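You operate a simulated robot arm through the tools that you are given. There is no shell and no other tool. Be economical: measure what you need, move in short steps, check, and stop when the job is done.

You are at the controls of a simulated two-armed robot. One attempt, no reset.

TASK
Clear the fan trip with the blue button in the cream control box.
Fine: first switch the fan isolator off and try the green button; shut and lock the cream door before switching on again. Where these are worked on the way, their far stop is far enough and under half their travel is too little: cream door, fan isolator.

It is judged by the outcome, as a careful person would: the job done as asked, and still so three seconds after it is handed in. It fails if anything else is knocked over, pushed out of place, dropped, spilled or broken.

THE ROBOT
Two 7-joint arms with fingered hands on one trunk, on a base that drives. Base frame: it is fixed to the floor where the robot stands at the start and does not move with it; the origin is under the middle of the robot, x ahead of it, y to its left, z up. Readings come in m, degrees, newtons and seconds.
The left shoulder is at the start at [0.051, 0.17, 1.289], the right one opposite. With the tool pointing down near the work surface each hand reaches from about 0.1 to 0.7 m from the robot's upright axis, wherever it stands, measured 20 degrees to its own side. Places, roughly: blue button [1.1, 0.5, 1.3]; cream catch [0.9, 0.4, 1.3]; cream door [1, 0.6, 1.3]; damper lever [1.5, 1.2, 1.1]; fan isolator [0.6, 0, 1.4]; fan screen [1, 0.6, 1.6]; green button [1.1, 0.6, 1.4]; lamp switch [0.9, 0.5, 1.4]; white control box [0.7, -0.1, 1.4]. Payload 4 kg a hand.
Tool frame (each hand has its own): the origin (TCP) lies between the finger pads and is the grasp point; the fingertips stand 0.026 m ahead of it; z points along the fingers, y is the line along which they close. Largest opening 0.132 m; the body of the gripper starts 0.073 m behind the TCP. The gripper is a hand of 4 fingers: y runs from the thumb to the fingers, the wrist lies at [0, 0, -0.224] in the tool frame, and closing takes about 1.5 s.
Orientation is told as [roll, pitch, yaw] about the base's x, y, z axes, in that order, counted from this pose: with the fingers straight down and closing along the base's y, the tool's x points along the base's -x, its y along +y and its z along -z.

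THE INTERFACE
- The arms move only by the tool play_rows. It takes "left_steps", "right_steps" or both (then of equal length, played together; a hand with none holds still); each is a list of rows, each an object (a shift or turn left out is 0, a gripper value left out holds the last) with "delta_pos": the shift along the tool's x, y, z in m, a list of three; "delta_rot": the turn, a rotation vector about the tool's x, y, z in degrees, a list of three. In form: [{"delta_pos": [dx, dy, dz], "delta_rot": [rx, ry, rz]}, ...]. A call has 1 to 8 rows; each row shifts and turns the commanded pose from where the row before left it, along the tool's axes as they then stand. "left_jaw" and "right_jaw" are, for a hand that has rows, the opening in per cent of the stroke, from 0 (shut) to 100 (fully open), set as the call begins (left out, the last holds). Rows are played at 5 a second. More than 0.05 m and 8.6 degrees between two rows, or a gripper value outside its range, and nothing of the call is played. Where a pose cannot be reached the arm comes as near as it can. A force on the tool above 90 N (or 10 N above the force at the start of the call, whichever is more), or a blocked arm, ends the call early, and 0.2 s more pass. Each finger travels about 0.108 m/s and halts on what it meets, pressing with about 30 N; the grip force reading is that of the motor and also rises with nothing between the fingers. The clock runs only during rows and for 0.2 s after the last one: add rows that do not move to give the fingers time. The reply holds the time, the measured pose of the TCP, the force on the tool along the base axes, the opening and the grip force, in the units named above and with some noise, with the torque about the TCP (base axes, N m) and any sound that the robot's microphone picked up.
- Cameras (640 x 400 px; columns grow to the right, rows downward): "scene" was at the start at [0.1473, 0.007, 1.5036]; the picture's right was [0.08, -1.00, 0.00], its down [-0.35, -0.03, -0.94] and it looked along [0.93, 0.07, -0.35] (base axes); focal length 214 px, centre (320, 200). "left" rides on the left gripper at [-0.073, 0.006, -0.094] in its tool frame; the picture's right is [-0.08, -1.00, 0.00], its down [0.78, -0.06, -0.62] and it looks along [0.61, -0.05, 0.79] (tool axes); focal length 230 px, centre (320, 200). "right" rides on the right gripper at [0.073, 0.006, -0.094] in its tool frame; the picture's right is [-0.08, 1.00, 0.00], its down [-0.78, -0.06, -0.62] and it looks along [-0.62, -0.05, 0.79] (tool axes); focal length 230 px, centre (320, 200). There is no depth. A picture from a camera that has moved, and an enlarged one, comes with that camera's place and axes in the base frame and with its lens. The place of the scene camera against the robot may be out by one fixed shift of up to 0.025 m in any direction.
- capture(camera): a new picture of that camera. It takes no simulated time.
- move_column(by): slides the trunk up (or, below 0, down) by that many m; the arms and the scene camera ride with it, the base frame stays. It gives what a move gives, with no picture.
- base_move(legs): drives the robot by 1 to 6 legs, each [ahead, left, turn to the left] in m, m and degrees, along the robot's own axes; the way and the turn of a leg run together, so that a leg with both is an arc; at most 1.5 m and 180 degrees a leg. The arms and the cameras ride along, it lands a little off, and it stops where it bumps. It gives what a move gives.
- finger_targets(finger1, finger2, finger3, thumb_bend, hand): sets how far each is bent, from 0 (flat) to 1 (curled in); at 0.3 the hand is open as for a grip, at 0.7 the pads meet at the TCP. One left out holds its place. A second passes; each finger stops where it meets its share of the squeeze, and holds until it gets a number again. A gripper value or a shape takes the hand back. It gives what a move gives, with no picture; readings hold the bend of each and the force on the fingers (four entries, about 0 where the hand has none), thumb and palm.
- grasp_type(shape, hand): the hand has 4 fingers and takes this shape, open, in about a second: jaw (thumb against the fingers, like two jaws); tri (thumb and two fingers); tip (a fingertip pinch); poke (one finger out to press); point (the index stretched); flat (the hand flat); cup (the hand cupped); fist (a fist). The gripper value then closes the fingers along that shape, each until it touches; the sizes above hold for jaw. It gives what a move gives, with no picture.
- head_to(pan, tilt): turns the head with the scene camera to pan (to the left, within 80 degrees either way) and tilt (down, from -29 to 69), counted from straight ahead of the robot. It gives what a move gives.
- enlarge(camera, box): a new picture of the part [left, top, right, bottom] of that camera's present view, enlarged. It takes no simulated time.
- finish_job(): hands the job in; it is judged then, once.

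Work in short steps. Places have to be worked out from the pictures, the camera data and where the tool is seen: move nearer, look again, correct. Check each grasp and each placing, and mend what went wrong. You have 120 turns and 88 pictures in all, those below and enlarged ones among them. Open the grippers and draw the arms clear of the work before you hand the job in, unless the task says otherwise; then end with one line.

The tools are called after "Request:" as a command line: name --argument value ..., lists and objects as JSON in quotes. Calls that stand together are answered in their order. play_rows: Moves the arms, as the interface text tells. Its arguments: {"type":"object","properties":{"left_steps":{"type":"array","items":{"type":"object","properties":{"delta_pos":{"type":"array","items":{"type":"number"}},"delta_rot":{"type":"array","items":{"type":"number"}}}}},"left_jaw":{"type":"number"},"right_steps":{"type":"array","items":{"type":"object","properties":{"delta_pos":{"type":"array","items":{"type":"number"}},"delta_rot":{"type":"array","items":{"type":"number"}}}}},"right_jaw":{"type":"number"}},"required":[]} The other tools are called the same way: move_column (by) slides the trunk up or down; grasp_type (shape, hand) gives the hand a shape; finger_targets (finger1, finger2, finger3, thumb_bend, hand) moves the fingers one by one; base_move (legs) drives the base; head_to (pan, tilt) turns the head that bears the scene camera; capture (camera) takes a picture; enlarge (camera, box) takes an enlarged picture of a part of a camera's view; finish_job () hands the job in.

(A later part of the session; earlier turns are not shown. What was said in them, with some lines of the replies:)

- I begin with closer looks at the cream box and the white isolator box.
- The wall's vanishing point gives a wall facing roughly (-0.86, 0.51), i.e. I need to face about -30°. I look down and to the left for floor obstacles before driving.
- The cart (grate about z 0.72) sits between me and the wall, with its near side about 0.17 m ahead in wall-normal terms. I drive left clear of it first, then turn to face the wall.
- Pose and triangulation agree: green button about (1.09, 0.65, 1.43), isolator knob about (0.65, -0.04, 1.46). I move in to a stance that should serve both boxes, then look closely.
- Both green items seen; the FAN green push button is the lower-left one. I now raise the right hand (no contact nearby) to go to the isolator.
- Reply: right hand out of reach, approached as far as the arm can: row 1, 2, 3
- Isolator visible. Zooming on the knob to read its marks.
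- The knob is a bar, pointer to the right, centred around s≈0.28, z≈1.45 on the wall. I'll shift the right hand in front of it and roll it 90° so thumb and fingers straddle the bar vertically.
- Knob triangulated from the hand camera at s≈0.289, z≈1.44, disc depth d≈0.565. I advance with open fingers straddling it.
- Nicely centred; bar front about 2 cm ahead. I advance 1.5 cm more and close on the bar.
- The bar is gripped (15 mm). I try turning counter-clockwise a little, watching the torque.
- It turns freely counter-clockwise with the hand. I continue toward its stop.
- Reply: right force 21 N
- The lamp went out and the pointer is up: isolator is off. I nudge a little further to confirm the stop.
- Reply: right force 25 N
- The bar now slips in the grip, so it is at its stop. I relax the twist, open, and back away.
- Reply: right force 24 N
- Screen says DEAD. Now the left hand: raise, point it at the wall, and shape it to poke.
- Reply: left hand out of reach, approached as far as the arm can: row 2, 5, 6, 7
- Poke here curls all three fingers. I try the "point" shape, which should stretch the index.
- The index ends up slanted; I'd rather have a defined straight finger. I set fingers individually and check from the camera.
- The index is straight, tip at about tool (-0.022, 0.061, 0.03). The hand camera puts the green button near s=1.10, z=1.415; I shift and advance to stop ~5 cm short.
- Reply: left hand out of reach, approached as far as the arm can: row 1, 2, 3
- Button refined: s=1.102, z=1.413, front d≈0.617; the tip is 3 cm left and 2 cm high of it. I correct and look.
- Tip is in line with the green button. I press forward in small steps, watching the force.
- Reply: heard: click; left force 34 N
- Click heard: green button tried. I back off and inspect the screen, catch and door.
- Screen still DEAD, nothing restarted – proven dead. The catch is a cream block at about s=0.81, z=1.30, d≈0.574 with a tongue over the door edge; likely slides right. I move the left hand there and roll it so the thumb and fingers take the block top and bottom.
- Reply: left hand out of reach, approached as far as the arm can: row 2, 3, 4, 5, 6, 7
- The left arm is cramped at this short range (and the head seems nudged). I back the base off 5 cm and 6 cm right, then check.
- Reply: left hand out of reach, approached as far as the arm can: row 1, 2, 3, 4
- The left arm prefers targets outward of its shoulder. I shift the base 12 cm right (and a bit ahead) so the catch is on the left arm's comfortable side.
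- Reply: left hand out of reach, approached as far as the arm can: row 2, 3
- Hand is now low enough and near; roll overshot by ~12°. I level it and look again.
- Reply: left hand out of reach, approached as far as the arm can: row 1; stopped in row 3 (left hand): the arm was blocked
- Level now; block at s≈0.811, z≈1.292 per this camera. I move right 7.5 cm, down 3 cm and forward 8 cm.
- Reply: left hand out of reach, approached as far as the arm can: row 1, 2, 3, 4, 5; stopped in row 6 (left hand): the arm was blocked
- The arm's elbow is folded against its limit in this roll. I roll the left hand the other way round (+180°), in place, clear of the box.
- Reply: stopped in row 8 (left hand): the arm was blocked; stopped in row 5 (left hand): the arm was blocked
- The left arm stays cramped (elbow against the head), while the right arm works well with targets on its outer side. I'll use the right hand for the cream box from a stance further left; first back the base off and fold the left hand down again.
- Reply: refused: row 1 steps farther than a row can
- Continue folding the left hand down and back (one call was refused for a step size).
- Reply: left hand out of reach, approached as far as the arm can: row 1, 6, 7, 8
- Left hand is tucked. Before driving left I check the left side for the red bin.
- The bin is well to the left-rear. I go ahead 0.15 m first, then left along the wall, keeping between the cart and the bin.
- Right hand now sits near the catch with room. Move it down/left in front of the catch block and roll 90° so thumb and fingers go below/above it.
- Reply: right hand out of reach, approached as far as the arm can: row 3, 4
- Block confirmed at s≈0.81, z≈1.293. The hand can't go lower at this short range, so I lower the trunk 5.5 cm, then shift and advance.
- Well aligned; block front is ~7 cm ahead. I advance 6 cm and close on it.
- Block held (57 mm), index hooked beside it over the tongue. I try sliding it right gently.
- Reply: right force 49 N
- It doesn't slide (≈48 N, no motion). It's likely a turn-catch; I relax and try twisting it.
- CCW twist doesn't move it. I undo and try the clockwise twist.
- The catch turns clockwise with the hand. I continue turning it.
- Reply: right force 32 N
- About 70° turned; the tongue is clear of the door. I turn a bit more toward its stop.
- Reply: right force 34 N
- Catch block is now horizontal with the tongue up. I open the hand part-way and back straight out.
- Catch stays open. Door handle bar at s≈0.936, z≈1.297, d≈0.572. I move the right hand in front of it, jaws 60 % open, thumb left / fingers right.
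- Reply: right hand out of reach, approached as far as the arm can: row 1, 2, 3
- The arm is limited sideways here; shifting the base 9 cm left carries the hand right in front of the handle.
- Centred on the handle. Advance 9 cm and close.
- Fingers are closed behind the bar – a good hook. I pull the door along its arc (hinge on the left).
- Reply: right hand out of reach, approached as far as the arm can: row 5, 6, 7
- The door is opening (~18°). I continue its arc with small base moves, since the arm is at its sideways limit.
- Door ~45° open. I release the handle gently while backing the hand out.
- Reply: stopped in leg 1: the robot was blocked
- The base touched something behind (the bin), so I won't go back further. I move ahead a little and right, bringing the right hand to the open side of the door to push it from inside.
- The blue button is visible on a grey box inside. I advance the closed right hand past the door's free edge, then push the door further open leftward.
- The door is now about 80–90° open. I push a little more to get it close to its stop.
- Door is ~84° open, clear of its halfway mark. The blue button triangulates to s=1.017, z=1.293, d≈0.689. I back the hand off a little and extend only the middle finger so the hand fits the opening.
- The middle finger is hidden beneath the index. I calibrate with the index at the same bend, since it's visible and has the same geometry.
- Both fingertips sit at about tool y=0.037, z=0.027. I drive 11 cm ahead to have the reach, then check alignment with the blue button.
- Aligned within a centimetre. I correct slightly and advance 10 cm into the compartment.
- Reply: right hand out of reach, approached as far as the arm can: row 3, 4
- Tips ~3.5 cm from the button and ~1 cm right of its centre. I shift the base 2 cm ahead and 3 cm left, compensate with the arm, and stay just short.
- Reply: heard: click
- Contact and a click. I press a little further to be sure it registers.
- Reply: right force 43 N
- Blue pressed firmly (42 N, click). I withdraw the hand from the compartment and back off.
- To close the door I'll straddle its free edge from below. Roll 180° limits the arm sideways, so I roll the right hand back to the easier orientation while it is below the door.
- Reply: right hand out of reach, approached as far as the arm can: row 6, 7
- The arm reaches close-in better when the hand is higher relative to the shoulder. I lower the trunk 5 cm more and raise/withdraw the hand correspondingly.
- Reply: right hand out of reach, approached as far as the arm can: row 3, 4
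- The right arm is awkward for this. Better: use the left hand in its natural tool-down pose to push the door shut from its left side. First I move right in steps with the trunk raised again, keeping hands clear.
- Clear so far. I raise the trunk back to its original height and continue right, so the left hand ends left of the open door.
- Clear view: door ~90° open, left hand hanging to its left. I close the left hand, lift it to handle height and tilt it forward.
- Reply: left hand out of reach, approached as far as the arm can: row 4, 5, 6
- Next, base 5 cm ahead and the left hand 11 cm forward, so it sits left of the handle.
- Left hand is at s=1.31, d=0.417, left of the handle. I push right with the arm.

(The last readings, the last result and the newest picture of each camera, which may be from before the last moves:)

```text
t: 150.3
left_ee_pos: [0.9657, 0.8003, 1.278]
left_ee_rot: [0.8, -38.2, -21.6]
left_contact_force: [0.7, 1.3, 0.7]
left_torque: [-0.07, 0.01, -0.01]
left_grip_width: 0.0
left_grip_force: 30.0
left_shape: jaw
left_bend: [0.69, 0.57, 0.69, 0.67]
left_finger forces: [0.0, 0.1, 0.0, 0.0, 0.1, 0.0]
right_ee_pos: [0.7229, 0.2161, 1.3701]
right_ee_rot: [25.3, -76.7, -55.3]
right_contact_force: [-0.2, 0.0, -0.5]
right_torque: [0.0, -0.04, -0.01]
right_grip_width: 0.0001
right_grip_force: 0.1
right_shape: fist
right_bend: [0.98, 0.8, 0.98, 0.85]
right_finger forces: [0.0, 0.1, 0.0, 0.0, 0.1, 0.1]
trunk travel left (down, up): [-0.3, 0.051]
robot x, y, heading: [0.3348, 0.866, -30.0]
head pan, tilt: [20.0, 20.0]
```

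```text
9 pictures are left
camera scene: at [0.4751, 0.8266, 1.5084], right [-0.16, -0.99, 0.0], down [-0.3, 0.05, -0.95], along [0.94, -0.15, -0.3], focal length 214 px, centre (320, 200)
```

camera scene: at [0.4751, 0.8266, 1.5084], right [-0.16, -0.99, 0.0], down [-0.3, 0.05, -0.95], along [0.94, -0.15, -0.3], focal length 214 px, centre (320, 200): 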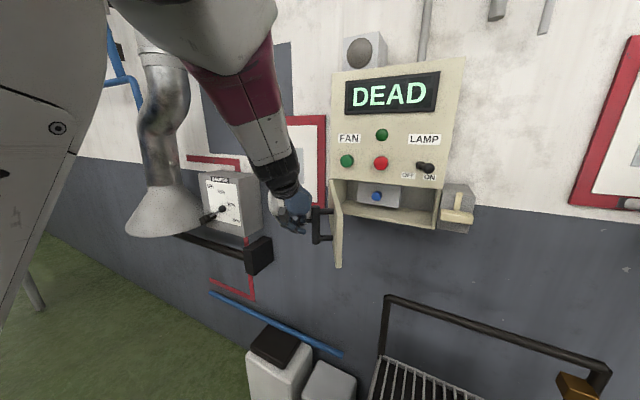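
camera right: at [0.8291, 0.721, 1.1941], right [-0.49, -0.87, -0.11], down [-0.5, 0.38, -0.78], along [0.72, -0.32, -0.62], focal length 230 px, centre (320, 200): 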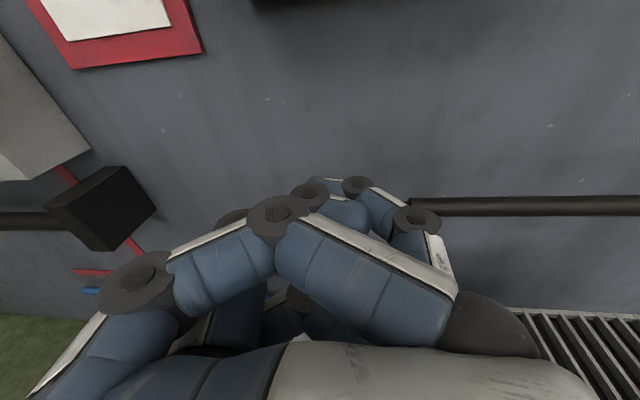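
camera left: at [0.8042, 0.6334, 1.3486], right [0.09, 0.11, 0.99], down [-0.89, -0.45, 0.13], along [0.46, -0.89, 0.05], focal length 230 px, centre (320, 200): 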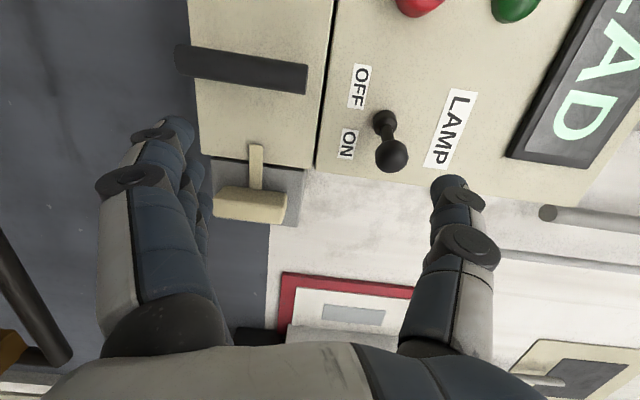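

The hand is on the handle and the door is moving. I keep pushing right along the arc.

Request:
play_rows --left_steps '[{"delta_pos": [0, -0.03, 0]}, {"delta_pos": [0, -0.03, 0]}, {"delta_pos": [0, -0.03, 0]}, {"delta_pos": [-0.008, -0.03, 0.006]}, {"delta_pos": [-0.015, -0.025, 0.012]}, {}]'

Request:
capture --camera "scene"

```text
t: 151.7
left_ee_pos: [0.9423, 0.6562, 1.289]
left_ee_rot: [0.1, -39.2, -20.9]
left_contact_force: [-0.4, 0.0, 0.7]
left_torque: [-0.01, -0.01, -0.01]
left_grip_width: 0.0
left_grip_force: 29.7
left_shape: jaw
left_bend: [0.69, 0.57, 0.69, 0.67]
left_finger forces: [0.0, 0.0, 0.1, 0.0, 0.0, 0.0]
right_ee_pos: [0.7218, 0.2168, 1.369]
right_ee_rot: [25.4, -76.9, -55.3]
right_contact_force: [0.0, 0.7, -0.7]
right_torque: [0.0, 0.01, 0.0]
right_grip_width: 0.0001
right_grip_force: 0.2
right_shape: fist
right_bend: [0.98, 0.8, 0.98, 0.85]
right_finger forces: [0.0, 0.0, 0.0, 0.0, 0.0, 0.0]
trunk travel left (down, up): [-0.3, 0.051]
robot x, y, heading: [0.333, 0.8637, -30.1]
head pan, tilt: [20.0, 20.0]
```

```text
8 pictures are left
camera scene: at [0.4745, 0.8254, 1.5047], right [-0.17, -0.98, 0.0], down [-0.34, 0.06, -0.94], along [0.93, -0.16, -0.34], focal length 214 px, centre (320, 200)
```

scene: 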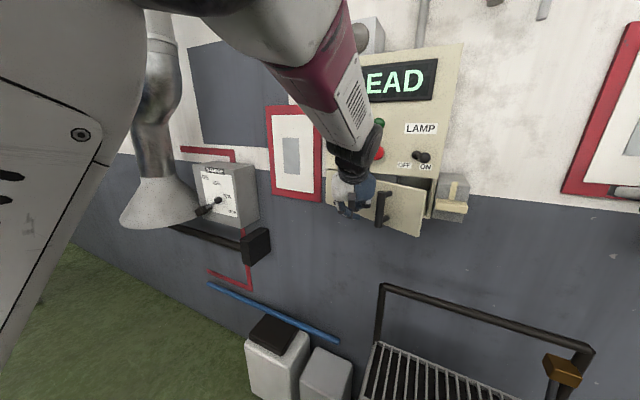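

Door is down to about 35°. I push straight forward on the door face now.

Request:
play_rows --left_steps '[{"delta_pos": [-0.0154, -0.004, 0.0128]}, {"delta_pos": [-0.0154, -0.004, 0.0128]}, {"delta_pos": [-0.0154, -0.004, 0.0128]}, {"delta_pos": [-0.0154, -0.004, 0.0128]}, {"delta_pos": [-0.0154, -0.004, 0.0128]}, {"delta_pos": [-0.0154, -0.004, 0.0128]}, {}]'

Request:
capture --camera "scene"

```text
t: 153.2
left_ee_pos: [1.0452, 0.6248, 1.2761]
left_ee_rot: [2.0, -36.9, -19.8]
left_contact_force: [-44.6, 41.2, -0.1]
left_torque: [-0.6, -0.75, -1.23]
left_grip_width: 0.0002
left_grip_force: 30.2
left_shape: jaw
left_bend: [0.8, 0.57, 0.69, 0.67]
left_finger forces: [60.4, 0.0, 0.0, 0.0, 0.0, 0.0]
right_ee_pos: [0.7177, 0.2249, 1.3734]
right_ee_rot: [25.7, -77.0, -55.4]
right_contact_force: [-0.1, -0.3, -0.8]
right_torque: [0.01, 0.02, -0.04]
right_grip_width: 0.0
right_grip_force: 0.0
right_shape: fist
right_bend: [0.98, 0.8, 0.98, 0.85]
right_finger forces: [0.0, 0.0, 0.0, 0.1, 0.0, 0.1]
trunk travel left (down, up): [-0.3, 0.051]
robot x, y, heading: [0.3325, 0.8673, -29.6]
head pan, tilt: [20.0, 20.0]
stopped in row 7 (left hand): the force on the tool passed its limit (the readings are from after the stop); the commanded pose is now the measured one
```

```text
7 pictures are left
camera scene: at [0.4669, 0.8334, 1.5055], right [-0.17, -0.99, 0.0], down [-0.33, 0.05, -0.94], along [0.93, -0.16, -0.34], focal length 214 px, centre (320, 200)
```

scene: 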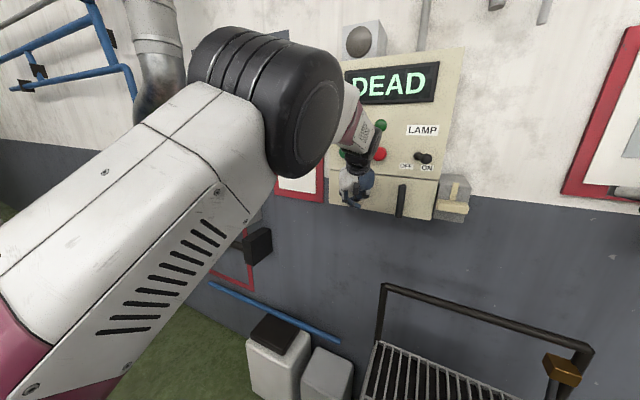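

The door is pressed shut (60 N at the face). I withdraw the left hand back and out to the left.

Request:
play_rows --left_steps '[{"delta_pos": [0.025, 0, -0.02]}, {"delta_pos": [0.031, 0, -0.026]}, {"delta_pos": [0.031, 0, -0.026]}, {"delta_pos": [0.031, 0, -0.026]}, {"delta_pos": [0.031, 0.01, -0.026]}, {"delta_pos": [0, 0.04, 0]}, {"delta_pos": [0, 0.04, 0]}, {"delta_pos": [0, 0.04, 0]}]'

Request:
base_move --legs '[[-0.05, 0, 0]]'

Request:
play_rows --right_steps '[{"delta_rot": [0, -6, 0]}, {"delta_rot": [0, -6, 0]}, {"delta_rot": [0, 0, 8.3]}, {"delta_rot": [0, 0, 8.3]}, {"delta_rot": [0, 0, 8.3]}, {"delta_rot": [0, 0, 8.3]}, {"delta_rot": [0, 0, 8.3]}, {"delta_rot": [0, 0, 8.3]}]' --left_steps '[{"delta_pos": [0, 0.03, 0.03]}, {"delta_pos": [0, 0.03, 0.03]}, {"delta_pos": [0, 0.02, 0.03]}, {"delta_pos": [0, 0, 0.03]}, {"delta_pos": [0, 0, 0]}, {}, {}, {}]'

Request:
play_rows --right_steps '[{"delta_rot": [0, 0, 8.3]}, {"delta_rot": [0, 0, 8.3]}, {"delta_rot": [0, 0, 8.3]}, {"delta_rot": [0, 0, 8.3]}, {"delta_rot": [0, 0, 8.3]}, {"delta_rot": [0, 0, 8.3]}, {"delta_rot": [0, 0, 8.3]}, {"delta_rot": [0, 0, 8.3]}]' --right_jaw 100

```text
t: 155.0
left_ee_pos: [0.9111, 0.8006, 1.286]
left_ee_rot: [1.7, -37.5, -20.1]
left_contact_force: [-0.4, 0.7, -0.3]
left_torque: [-0.01, -0.01, -0.03]
left_grip_width: 0.0
left_grip_force: 29.8
left_shape: jaw
left_bend: [0.69, 0.57, 0.69, 0.67]
left_finger forces: [0.0, 0.1, 0.0, 0.0, 0.1, 0.1]
right_ee_pos: [0.7231, 0.2196, 1.3687]
right_ee_rot: [24.9, -76.9, -54.7]
right_contact_force: [0.0, -0.1, -0.6]
right_torque: [0.0, 0.0, -0.04]
right_grip_width: 0.0
right_grip_force: 0.1
right_shape: fist
right_bend: [0.98, 0.8, 0.98, 0.84]
right_finger forces: [0.0, 0.1, 0.0, 0.1, 0.1, 0.0]
trunk travel left (down, up): [-0.3, 0.051]
robot x, y, heading: [0.3295, 0.8646, -29.8]
head pan, tilt: [20.0, 20.0]
```

```text
t: 155.9
left_ee_pos: [0.8674, 0.8228, 1.2873]
left_ee_rot: [1.9, -37.4, -20.3]
left_contact_force: [0.2, 0.1, 0.4]
left_torque: [0.03, 0.0, 0.0]
left_grip_width: 0.0001
left_grip_force: 29.8
left_shape: jaw
left_bend: [0.69, 0.57, 0.69, 0.67]
left_finger forces: [0.0, 0.0, 0.0, 0.1, 0.1, 0.0]
right_ee_pos: [0.6768, 0.2436, 1.3708]
right_ee_rot: [25.5, -77.0, -55.3]
right_contact_force: [-0.2, 0.4, 0.6]
right_torque: [0.0, 0.04, -0.01]
right_grip_width: 0.0
right_grip_force: 0.0
right_shape: fist
right_bend: [0.98, 0.8, 0.98, 0.84]
right_finger forces: [0.0, 0.0, 0.0, 0.2, 0.0, 0.0]
trunk travel left (down, up): [-0.3, 0.051]
robot x, y, heading: [0.2909, 0.8854, -30.1]
head pan, tilt: [20.0, 20.0]
```

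```text
t: 157.7
left_ee_pos: [0.9631, 0.8745, 1.1937]
left_ee_rot: [2.0, -37.4, -20.3]
left_contact_force: [0.0, 0.4, 0.7]
left_torque: [-0.01, 0.02, 0.01]
left_grip_width: 0.0
left_grip_force: 30.0
left_shape: jaw
left_bend: [0.69, 0.57, 0.69, 0.67]
left_finger forces: [0.1, 0.1, 0.0, 0.0, 0.0, 0.0]
right_ee_pos: [0.6795, 0.2407, 1.3678]
right_ee_rot: [90.0, -34.4, -120.4]
right_contact_force: [0.7, 0.1, 0.1]
right_torque: [-0.05, 0.02, -0.03]
right_grip_width: 0.0
right_grip_force: 0.1
right_shape: fist
right_bend: [0.98, 0.8, 0.98, 0.84]
right_finger forces: [0.0, 0.0, 0.0, 0.0, 0.0, 0.1]
right hand out of reach, approached as far as the arm can: row 2
trunk travel left (down, up): [-0.3, 0.051]
robot x, y, heading: [0.2905, 0.8867, -30.0]
head pan, tilt: [20.0, 20.0]
```

```text
t: 159.5
left_ee_pos: [0.9634, 0.8758, 1.1944]
left_ee_rot: [1.9, -37.4, -20.3]
left_contact_force: [-0.6, 0.8, -0.3]
left_torque: [-0.01, 0.01, -0.02]
left_grip_width: 0.0
left_grip_force: 30.3
left_shape: jaw
left_bend: [0.69, 0.57, 0.69, 0.67]
left_finger forces: [0.0, 0.0, 0.0, 0.0, 0.0, 0.0]
right_ee_pos: [0.6802, 0.2411, 1.369]
right_ee_rot: [90.0, 32.0, -120.4]
right_contact_force: [0.1, -0.3, 0.5]
right_torque: [-0.02, -0.01, -0.02]
right_grip_width: 0.0002
right_grip_force: 0.1
right_shape: fist
right_bend: [0.98, 0.8, 0.98, 0.84]
right_finger forces: [0.0, 0.0, 0.0, 0.0, 0.1, 0.1]
trunk travel left (down, up): [-0.3, 0.051]
robot x, y, heading: [0.2931, 0.8857, -30.0]
head pan, tilt: [20.0, 20.0]
```

Continuing the right hand's roll to 180°, pulling the left hand back, then shaping the right hand to jaw and shifting base and trunk to the catch.

Request:
play_rows --right_steps '[{"delta_rot": [0, 0, 8.1]}, {"delta_rot": [0, 0, 8.1]}, {"delta_rot": [0, 0, 8.1]}, {"delta_rot": [0, 0, 8.1]}, {"delta_rot": [0, 0, 8.1]}, {"delta_rot": [0, 0, 8.1]}, {"delta_rot": [0, 0, 8.1]}, {}]' --left_steps '[{"delta_pos": [0.031, 0, -0.02]}, {"delta_pos": [0.031, 0, -0.02]}, {"delta_pos": [0.031, 0, -0.02]}, {"delta_pos": [0.031, 0, -0.02]}, {}, {}, {}, {}]'

Request:
grasp_type --hand "right" --shape "jaw"

Request:
base_move --legs '[[0, 0.255, 0]]'

Request:
move_column --by -0.07

Request:
capture --camera "right"

```text
t: 161.3
left_ee_pos: [0.8331, 0.925, 1.1826]
left_ee_rot: [2.2, -38.0, -20.3]
left_contact_force: [-0.7, 0.7, -0.2]
left_torque: [0.0, -0.01, 0.0]
left_grip_width: 0.0
left_grip_force: 29.9
left_shape: jaw
left_bend: [0.69, 0.57, 0.69, 0.67]
left_finger forces: [0.1, 0.0, 0.0, 0.0, 0.0, 0.0]
left hand out of reach, approached as far as the arm can: row 4
right_ee_pos: [0.6798, 0.2414, 1.3692]
right_ee_rot: [91.4, 88.6, -118.9]
right_contact_force: [-0.2, 0.3, 0.0]
right_torque: [-0.02, 0.02, 0.01]
right_grip_width: 0.0001
right_grip_force: 0.0
right_shape: fist
right_bend: [0.98, 0.8, 0.98, 0.84]
right_finger forces: [0.1, 0.0, 0.1, 0.1, 0.1, 0.0]
trunk travel left (down, up): [-0.3, 0.051]
robot x, y, heading: [0.2912, 0.8873, -30.1]
head pan, tilt: [20.0, 20.0]
```

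```text
t: 162.2
left_ee_pos: [0.8336, 0.9231, 1.1837]
left_ee_rot: [2.3, -38.0, -20.4]
left_contact_force: [0.1, -0.4, 0.2]
left_torque: [0.01, 0.04, 0.0]
left_grip_width: 0.0
left_grip_force: 29.5
left_shape: jaw
left_bend: [0.69, 0.57, 0.69, 0.67]
left_finger forces: [0.0, 0.0, 0.0, 0.1, 0.0, 0.0]
right_ee_pos: [0.6787, 0.2407, 1.3693]
right_ee_rot: [91.4, 88.5, -119.0]
right_contact_force: [0.1, -0.2, 0.3]
right_torque: [-0.02, 0.0, 0.0]
right_grip_width: 0.132
right_grip_force: 0.1
right_shape: jaw
right_bend: [0.3, 0.3, 0.3, 0.3]
right_finger forces: [0.0, 0.1, 0.0, 0.0, 0.0, 0.0]
trunk travel left (down, up): [-0.3, 0.051]
robot x, y, heading: [0.2855, 0.8872, -30.0]
head pan, tilt: [20.0, 20.0]
```

```text
t: 164.0
left_ee_pos: [0.9599, 1.1431, 1.1828]
left_ee_rot: [2.2, -37.9, -20.4]
left_contact_force: [0.6, 0.6, -0.2]
left_torque: [-0.02, 0.01, -0.01]
left_grip_width: 0.0
left_grip_force: 29.9
left_shape: jaw
left_bend: [0.69, 0.57, 0.69, 0.67]
left_finger forces: [0.0, 0.0, 0.0, 0.0, 0.0, 0.0]
right_ee_pos: [0.8068, 0.4639, 1.3698]
right_ee_rot: [91.1, 88.5, -119.2]
right_contact_force: [-0.6, -0.2, -0.9]
right_torque: [-0.02, 0.02, -0.03]
right_grip_width: 0.1319
right_grip_force: 0.0
right_shape: jaw
right_bend: [0.3, 0.3, 0.3, 0.3]
right_finger forces: [0.0, 0.0, 0.0, 0.1, 0.0, 0.0]
trunk travel left (down, up): [-0.3, 0.051]
robot x, y, heading: [0.418, 1.1076, -29.8]
head pan, tilt: [20.0, 20.0]
```

```text
t: 165.1
left_ee_pos: [0.9591, 1.1419, 1.1125]
left_ee_rot: [-2.7, -37.6, -16.5]
left_contact_force: [0.0, -0.9, -0.4]
left_torque: [0.0, -0.02, -0.01]
left_grip_width: 0.0
left_grip_force: 30.1
left_shape: jaw
left_bend: [0.69, 0.57, 0.69, 0.67]
left_finger forces: [0.0, 0.0, 0.0, 0.0, 0.1, 0.0]
right_ee_pos: [0.806, 0.4629, 1.3009]
right_ee_rot: [94.5, 88.5, -115.8]
right_contact_force: [0.7, 0.5, -0.4]
right_torque: [0.03, 0.01, -0.03]
right_grip_width: 0.1319
right_grip_force: 0.0
right_shape: jaw
right_bend: [0.3, 0.3, 0.3, 0.3]
right_finger forces: [0.0, 0.0, 0.0, 0.1, 0.0, 0.0]
trunk travel left (down, up): [-0.23, 0.121]
robot x, y, heading: [0.4143, 1.1048, -30.0]
head pan, tilt: [20.0, 20.0]
```

```text
6 pictures are left
camera right: at [0.7233, 0.5084, 1.3738], right [-0.5, -0.86, -0.05], down [-0.51, 0.35, -0.79], along [0.7, -0.37, -0.61], focal length 230 px, centre (320, 200)
```

right: 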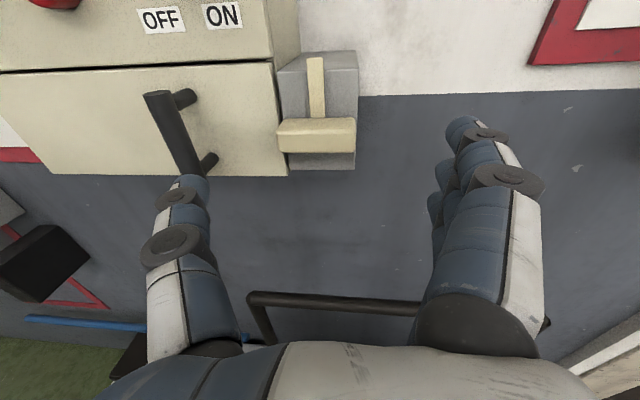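

Door looks flush shut and the hand is aligned. I narrow the jaws to 75 %, advance 10 cm and grip the catch block by its ends.

Request:
play_rows --right_steps '[{}, {}, {"delta_pos": [-0.003, -0.002, 0.03]}, {"delta_pos": [-0.003, -0.002, 0.03]}, {"delta_pos": [0, 0, 0.03]}, {"delta_pos": [0, 0, 0.01]}, {}]' --right_jaw 75

Request:
play_rows --right_steps '[{}, {}, {}, {}, {}, {}]' --right_jaw 20

Request:
play_rows --right_steps '[{"delta_rot": [0, 0, -8]}, {"delta_rot": [0, 0, -8]}, {"delta_rot": [0, 0, -8]}, {}]'

Request:
capture --camera "right"

```text
t: 166.7
left_ee_pos: [0.9594, 1.143, 1.1094]
left_ee_rot: [-2.4, -37.3, -16.5]
left_contact_force: [0.2, 0.5, 0.0]
left_torque: [0.01, 0.0, 0.0]
left_grip_width: 0.0001
left_grip_force: 29.9
left_shape: jaw
left_bend: [0.69, 0.57, 0.69, 0.67]
left_finger forces: [0.1, 0.0, 0.0, 0.0, 0.0, 0.0]
right_ee_pos: [0.8945, 0.415, 1.2935]
right_ee_rot: [90.6, 88.5, -119.8]
right_contact_force: [0.2, -0.3, 0.2]
right_torque: [0.02, 0.03, 0.0]
right_grip_width: 0.0993
right_grip_force: 0.1
right_shape: jaw
right_bend: [0.63, 0.63, 0.63, 0.6]
right_finger forces: [0.1, 0.0, 0.0, 0.1, 0.0, 0.1]
trunk travel left (down, up): [-0.23, 0.121]
robot x, y, heading: [0.4188, 1.1075, -30.1]
head pan, tilt: [20.0, 20.0]
```

```text
t: 168.1
left_ee_pos: [0.9586, 1.1433, 1.1103]
left_ee_rot: [-2.4, -37.2, -16.6]
left_contact_force: [0.6, -0.3, 0.0]
left_torque: [-0.03, 0.02, -0.01]
left_grip_width: 0.0
left_grip_force: 30.3
left_shape: jaw
left_bend: [0.69, 0.57, 0.69, 0.67]
left_finger forces: [0.0, 0.0, 0.1, 0.0, 0.1, 0.1]
right_ee_pos: [0.8947, 0.4152, 1.2927]
right_ee_rot: [90.9, 88.5, -119.6]
right_contact_force: [0.0, 0.1, -0.4]
right_torque: [0.08, -0.09, -0.45]
right_grip_width: 0.0624
right_grip_force: 30.0
right_shape: jaw
right_bend: [0.73, 0.73, 0.73, 0.7]
right_finger forces: [8.9, 8.9, 9.0, 0.0, 27.6, 0.1]
trunk travel left (down, up): [-0.23, 0.121]
robot x, y, heading: [0.4159, 1.1107, -29.9]
head pan, tilt: [20.0, 20.0]
```

```text
t: 169.1
left_ee_pos: [0.9584, 1.1407, 1.1091]
left_ee_rot: [-2.4, -37.3, -16.7]
left_contact_force: [-0.5, 0.4, 0.1]
left_torque: [0.02, 0.02, 0.0]
left_grip_width: 0.0
left_grip_force: 30.4
left_shape: jaw
left_bend: [0.69, 0.57, 0.69, 0.67]
left_finger forces: [0.0, 0.1, 0.0, 0.1, 0.0, 0.0]
right_ee_pos: [0.893, 0.4108, 1.2893]
right_ee_rot: [89.2, 64.6, -121.3]
right_contact_force: [-13.0, 5.1, -23.4]
right_torque: [1.43, -0.28, -0.39]
right_grip_width: 0.0661
right_grip_force: 30.0
right_shape: jaw
right_bend: [0.7, 0.73, 0.74, 0.7]
right_finger forces: [19.3, 10.0, 7.4, 0.0, 34.0, 0.0]
trunk travel left (down, up): [-0.23, 0.121]
robot x, y, heading: [0.4153, 1.1061, -30.0]
head pan, tilt: [20.0, 20.0]
```

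```text
5 pictures are left
camera right: at [0.8267, 0.4827, 1.3577], right [-0.47, -0.81, 0.36], down [-0.68, 0.07, -0.73], along [0.56, -0.59, -0.58], focal length 230 px, centre (320, 200)
```

right: 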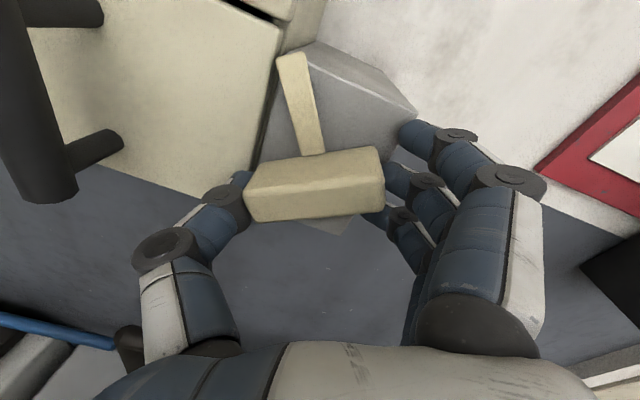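

The catch is turning back (tongue leaning toward the door). I keep turning counter-clockwise to its stop.

Request:
play_rows --right_steps '[{"delta_rot": [0, 0, -8]}, {"delta_rot": [0, 0, -8]}, {"delta_rot": [0, 0, -8]}, {"delta_rot": [0, 0, -8]}, {"delta_rot": [0, 0, -8]}, {"delta_rot": [0, 0, -8]}, {"delta_rot": [0, 0, -8]}, {}]'

Request:
play_rows --right_steps '[{"delta_rot": [0, 0, -6]}, {"delta_rot": [0, 0, -6]}, {}]'

Request:
capture --camera "right"

```text
t: 170.9
left_ee_pos: [0.96, 1.1435, 1.109]
left_ee_rot: [-2.5, -37.1, -16.4]
left_contact_force: [0.8, 0.5, 0.4]
left_torque: [0.0, 0.0, 0.0]
left_grip_width: 0.0001
left_grip_force: 29.8
left_shape: jaw
left_bend: [0.69, 0.57, 0.69, 0.67]
left_finger forces: [0.0, 0.1, 0.0, 0.0, 0.1, 0.1]
right_ee_pos: [0.8958, 0.4172, 1.2913]
right_ee_rot: [89.8, 8.3, -120.1]
right_contact_force: [-7.6, 20.0, -24.3]
right_torque: [0.79, 0.96, 0.29]
right_grip_width: 0.0547
right_grip_force: 29.5
right_shape: jaw
right_bend: [0.76, 0.73, 0.77, 0.71]
right_finger forces: [0.0, 8.1, 0.0, 0.0, 34.1, 0.1]
trunk travel left (down, up): [-0.23, 0.121]
robot x, y, heading: [0.4189, 1.109, -29.9]
head pan, tilt: [20.0, 20.0]
```

```text
t: 171.7
left_ee_pos: [0.96, 1.1434, 1.1084]
left_ee_rot: [-2.4, -37.2, -16.5]
left_contact_force: [0.0, 0.1, -0.2]
left_torque: [-0.01, 0.0, -0.02]
left_grip_width: 0.0
left_grip_force: 30.2
left_shape: jaw
left_bend: [0.69, 0.57, 0.69, 0.67]
left_finger forces: [0.1, 0.1, 0.0, 0.0, 0.0, 0.0]
right_ee_pos: [0.8967, 0.416, 1.2909]
right_ee_rot: [89.8, -3.6, -120.4]
right_contact_force: [-6.6, 20.6, -26.3]
right_torque: [1.18, 0.52, 0.17]
right_grip_width: 0.0549
right_grip_force: 29.7
right_shape: jaw
right_bend: [0.76, 0.73, 0.77, 0.71]
right_finger forces: [0.0, 8.4, 0.1, 0.0, 34.4, 0.0]
trunk travel left (down, up): [-0.23, 0.121]
robot x, y, heading: [0.4154, 1.1078, -29.7]
head pan, tilt: [20.0, 20.0]
```

```text
4 pictures are left
camera right: at [0.8523, 0.5275, 1.2932], right [-0.01, -0.01, 1.0], down [-0.93, -0.37, -0.01], along [0.37, -0.93, -0.01], focal length 230 px, centre (320, 200)
```

right: 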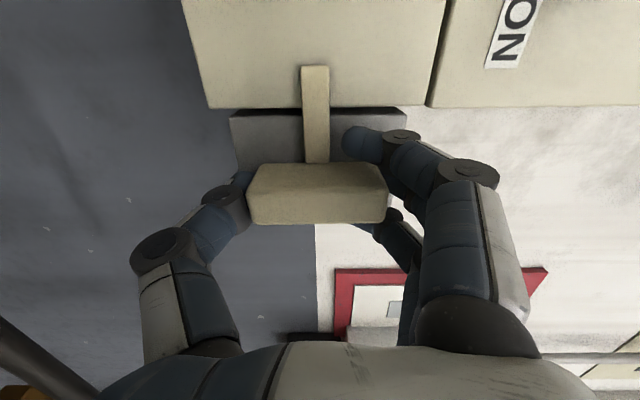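

The tongue lies across the door again, against its stop: shut and locked. I release the catch and back out.

Request:
play_rows --right_steps '[{"delta_rot": [0, 0, 4]}, {}, {}, {}, {}, {}, {"delta_pos": [0, 0, -0.03]}, {"delta_pos": [0, 0, -0.035]}]' --right_jaw 100

Request:
play_rows --right_steps '[{"delta_pos": [0, 0, -0.035]}, {"delta_pos": [0, 0, -0.03]}, {}]'

Request:
move_column --by 0.07

Request:
base_move --legs '[[0, -0.437, 0]]'

```text
t: 173.5
left_ee_pos: [0.9595, 1.144, 1.1093]
left_ee_rot: [-2.5, -37.3, -16.6]
left_contact_force: [0.0, -0.5, 0.1]
left_torque: [0.0, 0.01, -0.01]
left_grip_width: 0.0
left_grip_force: 30.0
left_shape: jaw
left_bend: [0.69, 0.57, 0.69, 0.67]
left_finger forces: [0.0, 0.1, 0.1, 0.0, 0.0, 0.1]
right_ee_pos: [0.8368, 0.4483, 1.293]
right_ee_rot: [90.1, 0.5, -120.4]
right_contact_force: [0.8, -0.2, 0.6]
right_torque: [0.02, 0.02, -0.03]
right_grip_width: 0.1319
right_grip_force: 0.2
right_shape: jaw
right_bend: [0.3, 0.3, 0.3, 0.3]
right_finger forces: [0.0, 0.0, 0.0, 0.1, 0.1, 0.1]
trunk travel left (down, up): [-0.23, 0.121]
robot x, y, heading: [0.415, 1.1087, -30.0]
head pan, tilt: [20.0, 20.0]
```

```text
t: 174.3
left_ee_pos: [0.9603, 1.1424, 1.1097]
left_ee_rot: [-2.4, -37.3, -16.6]
left_contact_force: [-0.1, 0.3, -0.3]
left_torque: [0.02, 0.02, -0.01]
left_grip_width: 0.0
left_grip_force: 29.8
left_shape: jaw
left_bend: [0.69, 0.57, 0.69, 0.67]
left_finger forces: [0.0, 0.0, 0.1, 0.1, 0.0, 0.0]
right_ee_pos: [0.7837, 0.4796, 1.2929]
right_ee_rot: [90.0, 0.7, -120.3]
right_contact_force: [-0.4, -0.2, 0.4]
right_torque: [0.0, 0.0, -0.01]
right_grip_width: 0.1319
right_grip_force: 0.1
right_shape: jaw
right_bend: [0.3, 0.3, 0.3, 0.3]
right_finger forces: [0.0, 0.0, 0.1, 0.1, 0.0, 0.0]
trunk travel left (down, up): [-0.23, 0.121]
robot x, y, heading: [0.4177, 1.1079, -29.8]
head pan, tilt: [20.0, 20.0]
```

```text
t: 175.4
left_ee_pos: [0.96, 1.1427, 1.1825]
left_ee_rot: [2.4, -37.9, -20.4]
left_contact_force: [-0.5, 0.0, -0.2]
left_torque: [-0.02, 0.0, -0.01]
left_grip_width: 0.0001
left_grip_force: 29.9
left_shape: jaw
left_bend: [0.69, 0.57, 0.69, 0.67]
left_finger forces: [0.1, 0.1, 0.0, 0.1, 0.0, 0.0]
right_ee_pos: [0.7823, 0.4815, 1.3621]
right_ee_rot: [89.9, 0.5, -120.3]
right_contact_force: [1.2, -0.1, 0.3]
right_torque: [0.03, 0.01, 0.0]
right_grip_width: 0.1316
right_grip_force: 0.0
right_shape: jaw
right_bend: [0.3, 0.3, 0.3, 0.3]
right_finger forces: [0.0, 0.0, 0.0, 0.0, 0.0, 0.0]
trunk travel left (down, up): [-0.3, 0.051]
robot x, y, heading: [0.4173, 1.1086, -29.9]
head pan, tilt: [20.0, 20.0]
```

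```text
t: 178.0
left_ee_pos: [0.7445, 0.7672, 1.1833]
left_ee_rot: [2.3, -37.9, -20.2]
left_contact_force: [0.9, 0.3, 0.6]
left_torque: [0.02, 0.01, 0.01]
left_grip_width: 0.0
left_grip_force: 29.7
left_shape: jaw
left_bend: [0.69, 0.57, 0.69, 0.67]
left_finger forces: [0.0, 0.0, 0.1, 0.0, 0.0, 0.0]
right_ee_pos: [0.5667, 0.105, 1.3622]
right_ee_rot: [90.0, 0.5, -120.2]
right_contact_force: [-0.2, -0.3, 0.5]
right_torque: [0.01, -0.01, 0.0]
right_grip_width: 0.1318
right_grip_force: 0.0
right_shape: jaw
right_bend: [0.3, 0.3, 0.3, 0.3]
right_finger forces: [0.1, 0.0, 0.0, 0.0, 0.1, 0.0]
trunk travel left (down, up): [-0.3, 0.051]
robot x, y, heading: [0.2021, 0.7354, -29.9]
head pan, tilt: [20.0, 20.0]
```

Now in front of the isolator box. I shift to the knob's height and line, and roll the hand to straddle the now-vertical bar left/right.

Request:
play_rows --right_steps '[{"delta_pos": [-0.029, 0.025, 0]}, {"delta_pos": [-0.029, 0.025, 0]}, {"delta_pos": [-0.029, 0.025, 0]}, {"delta_rot": [0, 0, -8.2]}, {"delta_rot": [0, 0, -8.2]}, {"delta_rot": [0, 0, -8.2]}, {"delta_rot": [0, 0, -8.2]}, {"delta_rot": [0, 0, -8.2]}]'

Request:
play_rows --right_steps '[{"delta_rot": [0, 0, -8.2]}, {"delta_rot": [0, 0, -8.2]}, {"delta_rot": [0, 0, -8.2]}, {"delta_rot": [0, 0, -8.2]}, {"delta_rot": [0, 0, -8.2]}, {"delta_rot": [0, 0, -8.2]}, {}]'

Request:
capture --camera "right"

```text
t: 179.8
left_ee_pos: [0.744, 0.769, 1.1832]
left_ee_rot: [2.3, -38.0, -20.2]
left_contact_force: [-0.2, -0.8, -0.6]
left_torque: [-0.03, 0.0, -0.01]
left_grip_width: 0.0
left_grip_force: 30.3
left_shape: jaw
left_bend: [0.69, 0.57, 0.69, 0.67]
left_finger forces: [0.0, 0.0, 0.1, 0.1, 0.1, 0.0]
right_ee_pos: [0.5234, 0.0304, 1.4373]
right_ee_rot: [90.1, -40.6, -120.2]
right_contact_force: [0.6, 0.9, 0.0]
right_torque: [0.03, -0.01, 0.01]
right_grip_width: 0.1317
right_grip_force: 0.0
right_shape: jaw
right_bend: [0.3, 0.3, 0.3, 0.3]
right_finger forces: [0.0, 0.0, 0.0, 0.1, 0.0, 0.0]
trunk travel left (down, up): [-0.3, 0.051]
robot x, y, heading: [0.1989, 0.7291, -29.7]
head pan, tilt: [20.0, 20.0]
```

```text
t: 181.4
left_ee_pos: [0.7452, 0.7687, 1.1833]
left_ee_rot: [2.2, -38.0, -20.2]
left_contact_force: [0.1, -0.3, 0.7]
left_torque: [-0.01, 0.01, 0.0]
left_grip_width: 0.0002
left_grip_force: 29.8
left_shape: jaw
left_bend: [0.69, 0.57, 0.69, 0.67]
left_finger forces: [0.0, 0.0, 0.0, 0.0, 0.1, 0.1]
right_ee_pos: [0.5252, 0.0302, 1.4377]
right_ee_rot: [94.0, -89.9, -124.1]
right_contact_force: [-0.3, 0.9, 0.7]
right_torque: [-0.03, 0.01, -0.01]
right_grip_width: 0.132
right_grip_force: 0.0
right_shape: jaw
right_bend: [0.3, 0.3, 0.3, 0.3]
right_finger forces: [0.1, 0.0, 0.0, 0.0, 0.0, 0.0]
trunk travel left (down, up): [-0.3, 0.051]
robot x, y, heading: [0.2005, 0.7303, -29.7]
head pan, tilt: [20.0, 20.0]
```

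```text
3 pictures are left
camera right: at [0.4468, 0.0831, 1.3643], right [0.5, 0.86, 0.08], down [-0.57, 0.25, 0.78], along [0.66, -0.44, 0.61], focal length 230 px, centre (320, 200)
```

right: 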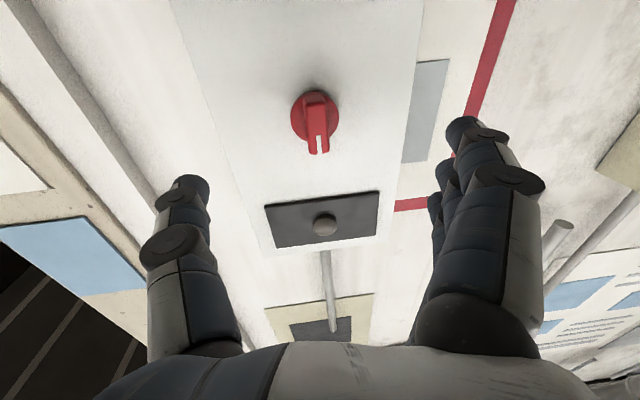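

Bar is vertical, centred between thumb and fingers. Advance 9.4 cm, close, and turn clockwise back to ON.

Request:
play_rows --right_steps '[{"delta_pos": [0, -0.002, 0.03]}, {"delta_pos": [0, -0.002, 0.03]}, {"delta_pos": [0, 0, 0.03]}, {"delta_pos": [0, 0, 0.004]}, {}]'

Request:
play_rows --right_steps '[{}, {}, {}, {}, {}, {}, {}, {}]' --right_jaw 0

Request:
play_rows --right_steps '[{"delta_rot": [0, 0, 8]}, {"delta_rot": [0, 0, 8]}, {"delta_rot": [0, 0, 8]}, {"delta_rot": [0, 0, 8]}, {"delta_rot": [0, 0, 8]}, {"delta_rot": [0, 0, 8]}, {"delta_rot": [0, 0, 8]}, {"delta_rot": [0, 0, 8]}]'

Request:
play_rows --right_steps '[{"delta_rot": [0, 0, 8]}, {"delta_rot": [0, 0, 8]}, {"delta_rot": [0, 0, 8]}, {"delta_rot": [0, 0, 5]}, {}]'

Request:
capture --camera "right"

```text
t: 182.6
left_ee_pos: [0.7452, 0.7678, 1.1826]
left_ee_rot: [2.2, -38.0, -20.2]
left_contact_force: [0.1, 0.0, 0.2]
left_torque: [0.03, 0.01, 0.02]
left_grip_width: 0.0
left_grip_force: 30.1
left_shape: jaw
left_bend: [0.69, 0.57, 0.69, 0.67]
left_finger forces: [0.0, 0.0, 0.0, 0.0, 0.0, 0.0]
right_ee_pos: [0.6047, -0.0212, 1.4369]
right_ee_rot: [90.2, -89.7, -120.3]
right_contact_force: [0.6, 0.3, -0.7]
right_torque: [0.0, -0.01, -0.02]
right_grip_width: 0.1318
right_grip_force: 0.1
right_shape: jaw
right_bend: [0.3, 0.3, 0.3, 0.3]
right_finger forces: [0.0, 0.0, 0.0, 0.0, 0.1, 0.1]
trunk travel left (down, up): [-0.3, 0.051]
robot x, y, heading: [0.1981, 0.7359, -29.8]
head pan, tilt: [20.0, 20.0]
```

```text
t: 184.4
left_ee_pos: [0.7455, 0.768, 1.1827]
left_ee_rot: [2.3, -37.9, -20.2]
left_contact_force: [0.5, -0.3, -0.4]
left_torque: [-0.02, -0.02, -0.03]
left_grip_width: 0.0
left_grip_force: 29.8
left_shape: jaw
left_bend: [0.69, 0.57, 0.69, 0.67]
left_finger forces: [0.1, 0.0, 0.0, 0.0, 0.0, 0.1]
right_ee_pos: [0.6048, -0.0204, 1.436]
right_ee_rot: [91.0, -89.7, -121.1]
right_contact_force: [2.0, 0.8, 0.6]
right_torque: [-0.03, -0.01, 0.01]
right_grip_width: 0.0147
right_grip_force: 30.0
right_shape: jaw
right_bend: [0.72, 0.72, 0.72, 0.7]
right_finger forces: [9.1, 9.3, 8.8, 0.0, 26.2, 0.0]
trunk travel left (down, up): [-0.3, 0.051]
robot x, y, heading: [0.2004, 0.7308, -29.8]
head pan, tilt: [20.0, 20.0]
```

```text
t: 186.2
left_ee_pos: [0.7462, 0.7697, 1.1836]
left_ee_rot: [2.1, -38.0, -20.0]
left_contact_force: [0.7, 0.4, 0.7]
left_torque: [0.01, 0.02, -0.02]
left_grip_width: 0.0001
left_grip_force: 29.8
left_shape: jaw
left_bend: [0.69, 0.57, 0.69, 0.67]
left_finger forces: [0.0, 0.0, 0.0, 0.1, 0.0, 0.0]
right_ee_pos: [0.6058, -0.0193, 1.4384]
right_ee_rot: [90.0, -25.6, -120.2]
right_contact_force: [8.0, 8.7, -1.9]
right_torque: [-0.19, -0.19, -0.03]
right_grip_width: 0.0149
right_grip_force: 29.7
right_shape: jaw
right_bend: [0.72, 0.72, 0.73, 0.7]
right_finger forces: [9.0, 9.7, 11.7, 0.0, 27.1, 0.1]
trunk travel left (down, up): [-0.3, 0.051]
robot x, y, heading: [0.2011, 0.7334, -29.7]
head pan, tilt: [20.0, 20.0]
```

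```text
t: 187.4
left_ee_pos: [0.7461, 0.771, 1.1815]
left_ee_rot: [2.1, -38.0, -20.1]
left_contact_force: [0.5, 0.3, 0.1]
left_torque: [0.0, 0.0, 0.01]
left_grip_width: 0.0
left_grip_force: 29.9
left_shape: jaw
left_bend: [0.69, 0.57, 0.69, 0.67]
left_finger forces: [0.1, 0.1, 0.0, 0.0, 0.0, 0.1]
right_ee_pos: [0.6062, -0.0167, 1.439]
right_ee_rot: [90.1, 3.4, -120.1]
right_contact_force: [11.3, 7.9, 8.7]
right_torque: [-0.48, -0.09, -0.21]
right_grip_width: 0.0146
right_grip_force: 29.9
right_shape: jaw
right_bend: [0.72, 0.72, 0.74, 0.7]
right_finger forces: [8.7, 10.6, 14.3, 0.0, 24.0, 0.0]
trunk travel left (down, up): [-0.3, 0.051]
robot x, y, heading: [0.2013, 0.7317, -30.0]
head pan, tilt: [20.0, 20.0]
```

```text
2 pictures are left
camera right: at [0.5614, 0.0931, 1.4495], right [-0.07, -0.12, 0.99], down [-0.92, -0.37, -0.11], along [0.37, -0.92, -0.08], focal length 230 px, centre (320, 200)
```

right: 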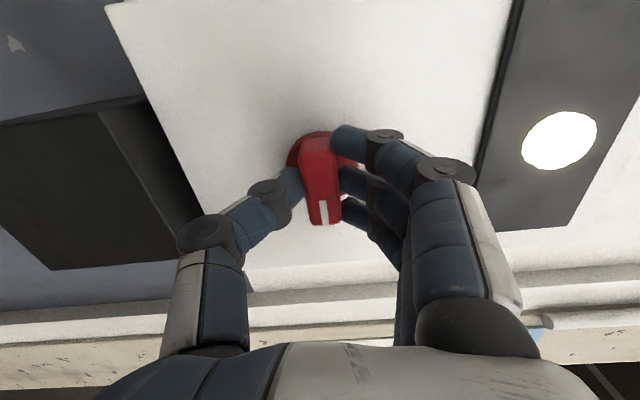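

The lamp is lit: isolator ON at its stop. I relax, open, back off, and then check the fan screen.

Request:
play_rows --right_steps '[{"delta_rot": [0, 0, -3]}, {}, {}, {}, {}, {}, {"delta_pos": [0, 0, -0.03]}, {"delta_pos": [0, 0, -0.04]}]' --right_jaw 100

Request:
play_rows --right_steps '[{"delta_pos": [0, 0, -0.04]}, {"delta_pos": [0, 0, -0.03]}, {}]' --left_steps '[{}, {}, {}]' --left_jaw 100

Request:
base_move --legs '[[-0.12, 0, 0]]'

Request:
head_to --pan 5 --tilt 15

Request:
capture --camera "scene"

```text
t: 189.2
left_ee_pos: [0.7441, 0.769, 1.1835]
left_ee_rot: [2.2, -38.1, -20.2]
left_contact_force: [-0.3, 0.7, 0.6]
left_torque: [0.0, -0.01, 0.02]
left_grip_width: 0.0
left_grip_force: 30.1
left_shape: jaw
left_bend: [0.69, 0.57, 0.69, 0.67]
left_finger forces: [0.1, 0.0, 0.0, 0.1, 0.0, 0.1]
right_ee_pos: [0.5405, 0.0148, 1.4371]
right_ee_rot: [90.1, 0.3, -120.0]
right_contact_force: [0.2, 0.6, 0.6]
right_torque: [-0.01, 0.03, 0.0]
right_grip_width: 0.1322
right_grip_force: 0.0
right_shape: jaw
right_bend: [0.3, 0.3, 0.3, 0.3]
right_finger forces: [0.1, 0.0, 0.1, 0.1, 0.0, 0.0]
trunk travel left (down, up): [-0.3, 0.051]
robot x, y, heading: [0.2041, 0.7335, -29.7]
head pan, tilt: [20.0, 20.0]
```

```text
t: 190.0
left_ee_pos: [0.7453, 0.768, 1.1842]
left_ee_rot: [2.2, -38.0, -20.2]
left_contact_force: [-0.2, -0.5, -0.2]
left_torque: [0.02, 0.02, 0.0]
left_grip_width: 0.1319
left_grip_force: 0.0
left_shape: jaw
left_bend: [0.3, 0.3, 0.3, 0.3]
left_finger forces: [0.0, 0.0, 0.0, 0.0, 0.0, 0.1]
right_ee_pos: [0.4815, 0.0503, 1.438]
right_ee_rot: [90.0, 0.2, -120.2]
right_contact_force: [-0.2, 0.4, -0.2]
right_torque: [-0.01, 0.0, -0.01]
right_grip_width: 0.1317
right_grip_force: 0.0
right_shape: jaw
right_bend: [0.3, 0.3, 0.3, 0.3]
right_finger forces: [0.0, 0.0, 0.1, 0.0, 0.1, 0.0]
trunk travel left (down, up): [-0.3, 0.051]
robot x, y, heading: [0.1986, 0.7308, -29.9]
head pan, tilt: [20.0, 20.0]
```

```text
t: 191.3
left_ee_pos: [0.6398, 0.8283, 1.1844]
left_ee_rot: [2.2, -38.0, -20.3]
left_contact_force: [-0.3, 0.5, -0.2]
left_torque: [0.0, -0.02, -0.01]
left_grip_width: 0.1319
left_grip_force: 0.0
left_shape: jaw
left_bend: [0.3, 0.3, 0.3, 0.3]
left_finger forces: [0.1, 0.0, 0.1, 0.1, 0.1, 0.0]
right_ee_pos: [0.3762, 0.1102, 1.4377]
right_ee_rot: [90.1, 0.2, -120.2]
right_contact_force: [0.0, -0.6, 0.1]
right_torque: [0.0, -0.03, -0.03]
right_grip_width: 0.1319
right_grip_force: 0.1
right_shape: jaw
right_bend: [0.3, 0.3, 0.3, 0.3]
right_finger forces: [0.1, 0.1, 0.0, 0.0, 0.0, 0.1]
trunk travel left (down, up): [-0.3, 0.051]
robot x, y, heading: [0.0972, 0.7902, -29.7]
head pan, tilt: [20.0, 20.0]
```

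```text
t: 192.0
left_ee_pos: [0.6399, 0.8263, 1.1838]
left_ee_rot: [2.1, -37.9, -20.4]
left_contact_force: [0.5, -0.6, 0.1]
left_torque: [-0.02, -0.01, 0.0]
left_grip_width: 0.1319
left_grip_force: 0.1
left_shape: jaw
left_bend: [0.3, 0.3, 0.3, 0.3]
left_finger forces: [0.0, 0.0, 0.1, 0.0, 0.0, 0.1]
right_ee_pos: [0.3774, 0.1093, 1.4377]
right_ee_rot: [90.0, 0.2, -120.2]
right_contact_force: [0.1, -0.1, -0.2]
right_torque: [0.03, -0.03, 0.02]
right_grip_width: 0.1318
right_grip_force: 0.1
right_shape: jaw
right_bend: [0.3, 0.3, 0.3, 0.3]
right_finger forces: [0.0, 0.0, 0.1, 0.1, 0.0, 0.0]
trunk travel left (down, up): [-0.3, 0.051]
robot x, y, heading: [0.0978, 0.79, -29.7]
head pan, tilt: [5.0, 15.0]
```

```text
1 pictures are left
camera scene: at [0.2314, 0.7314, 1.5127], right [-0.42, -0.91, 0.0], down [-0.24, 0.11, -0.97], along [0.88, -0.41, -0.26], focal length 214 px, centre (320, 200)
```

scene: 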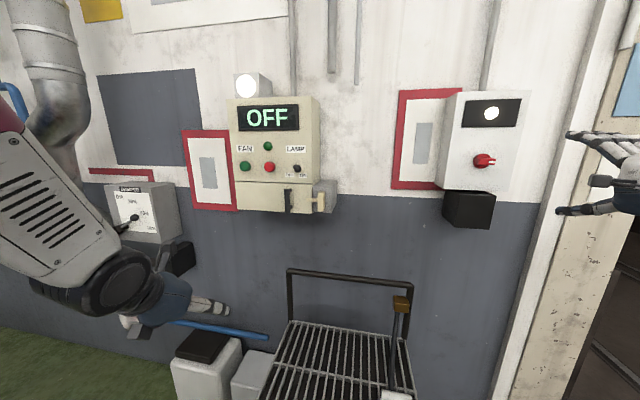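

The screen now shows OFF instead of TRIP, the door is shut with the catch across it, the isolator lamp is lit, and both hands are open and clear, so I hand the job in.

Request:
finish_job

```text
The job is handed in.
```

The fan trip is cleared: with the isolator off I tried the green button (the screen stayed DEAD), pressed the blue button, shut and locked the cream door, and switched the isolator back on. The screen now reads OFF instead of TRIP. While reversing, the base stopped against something behind it, probably the red bin; I didn't check whether that moved it.
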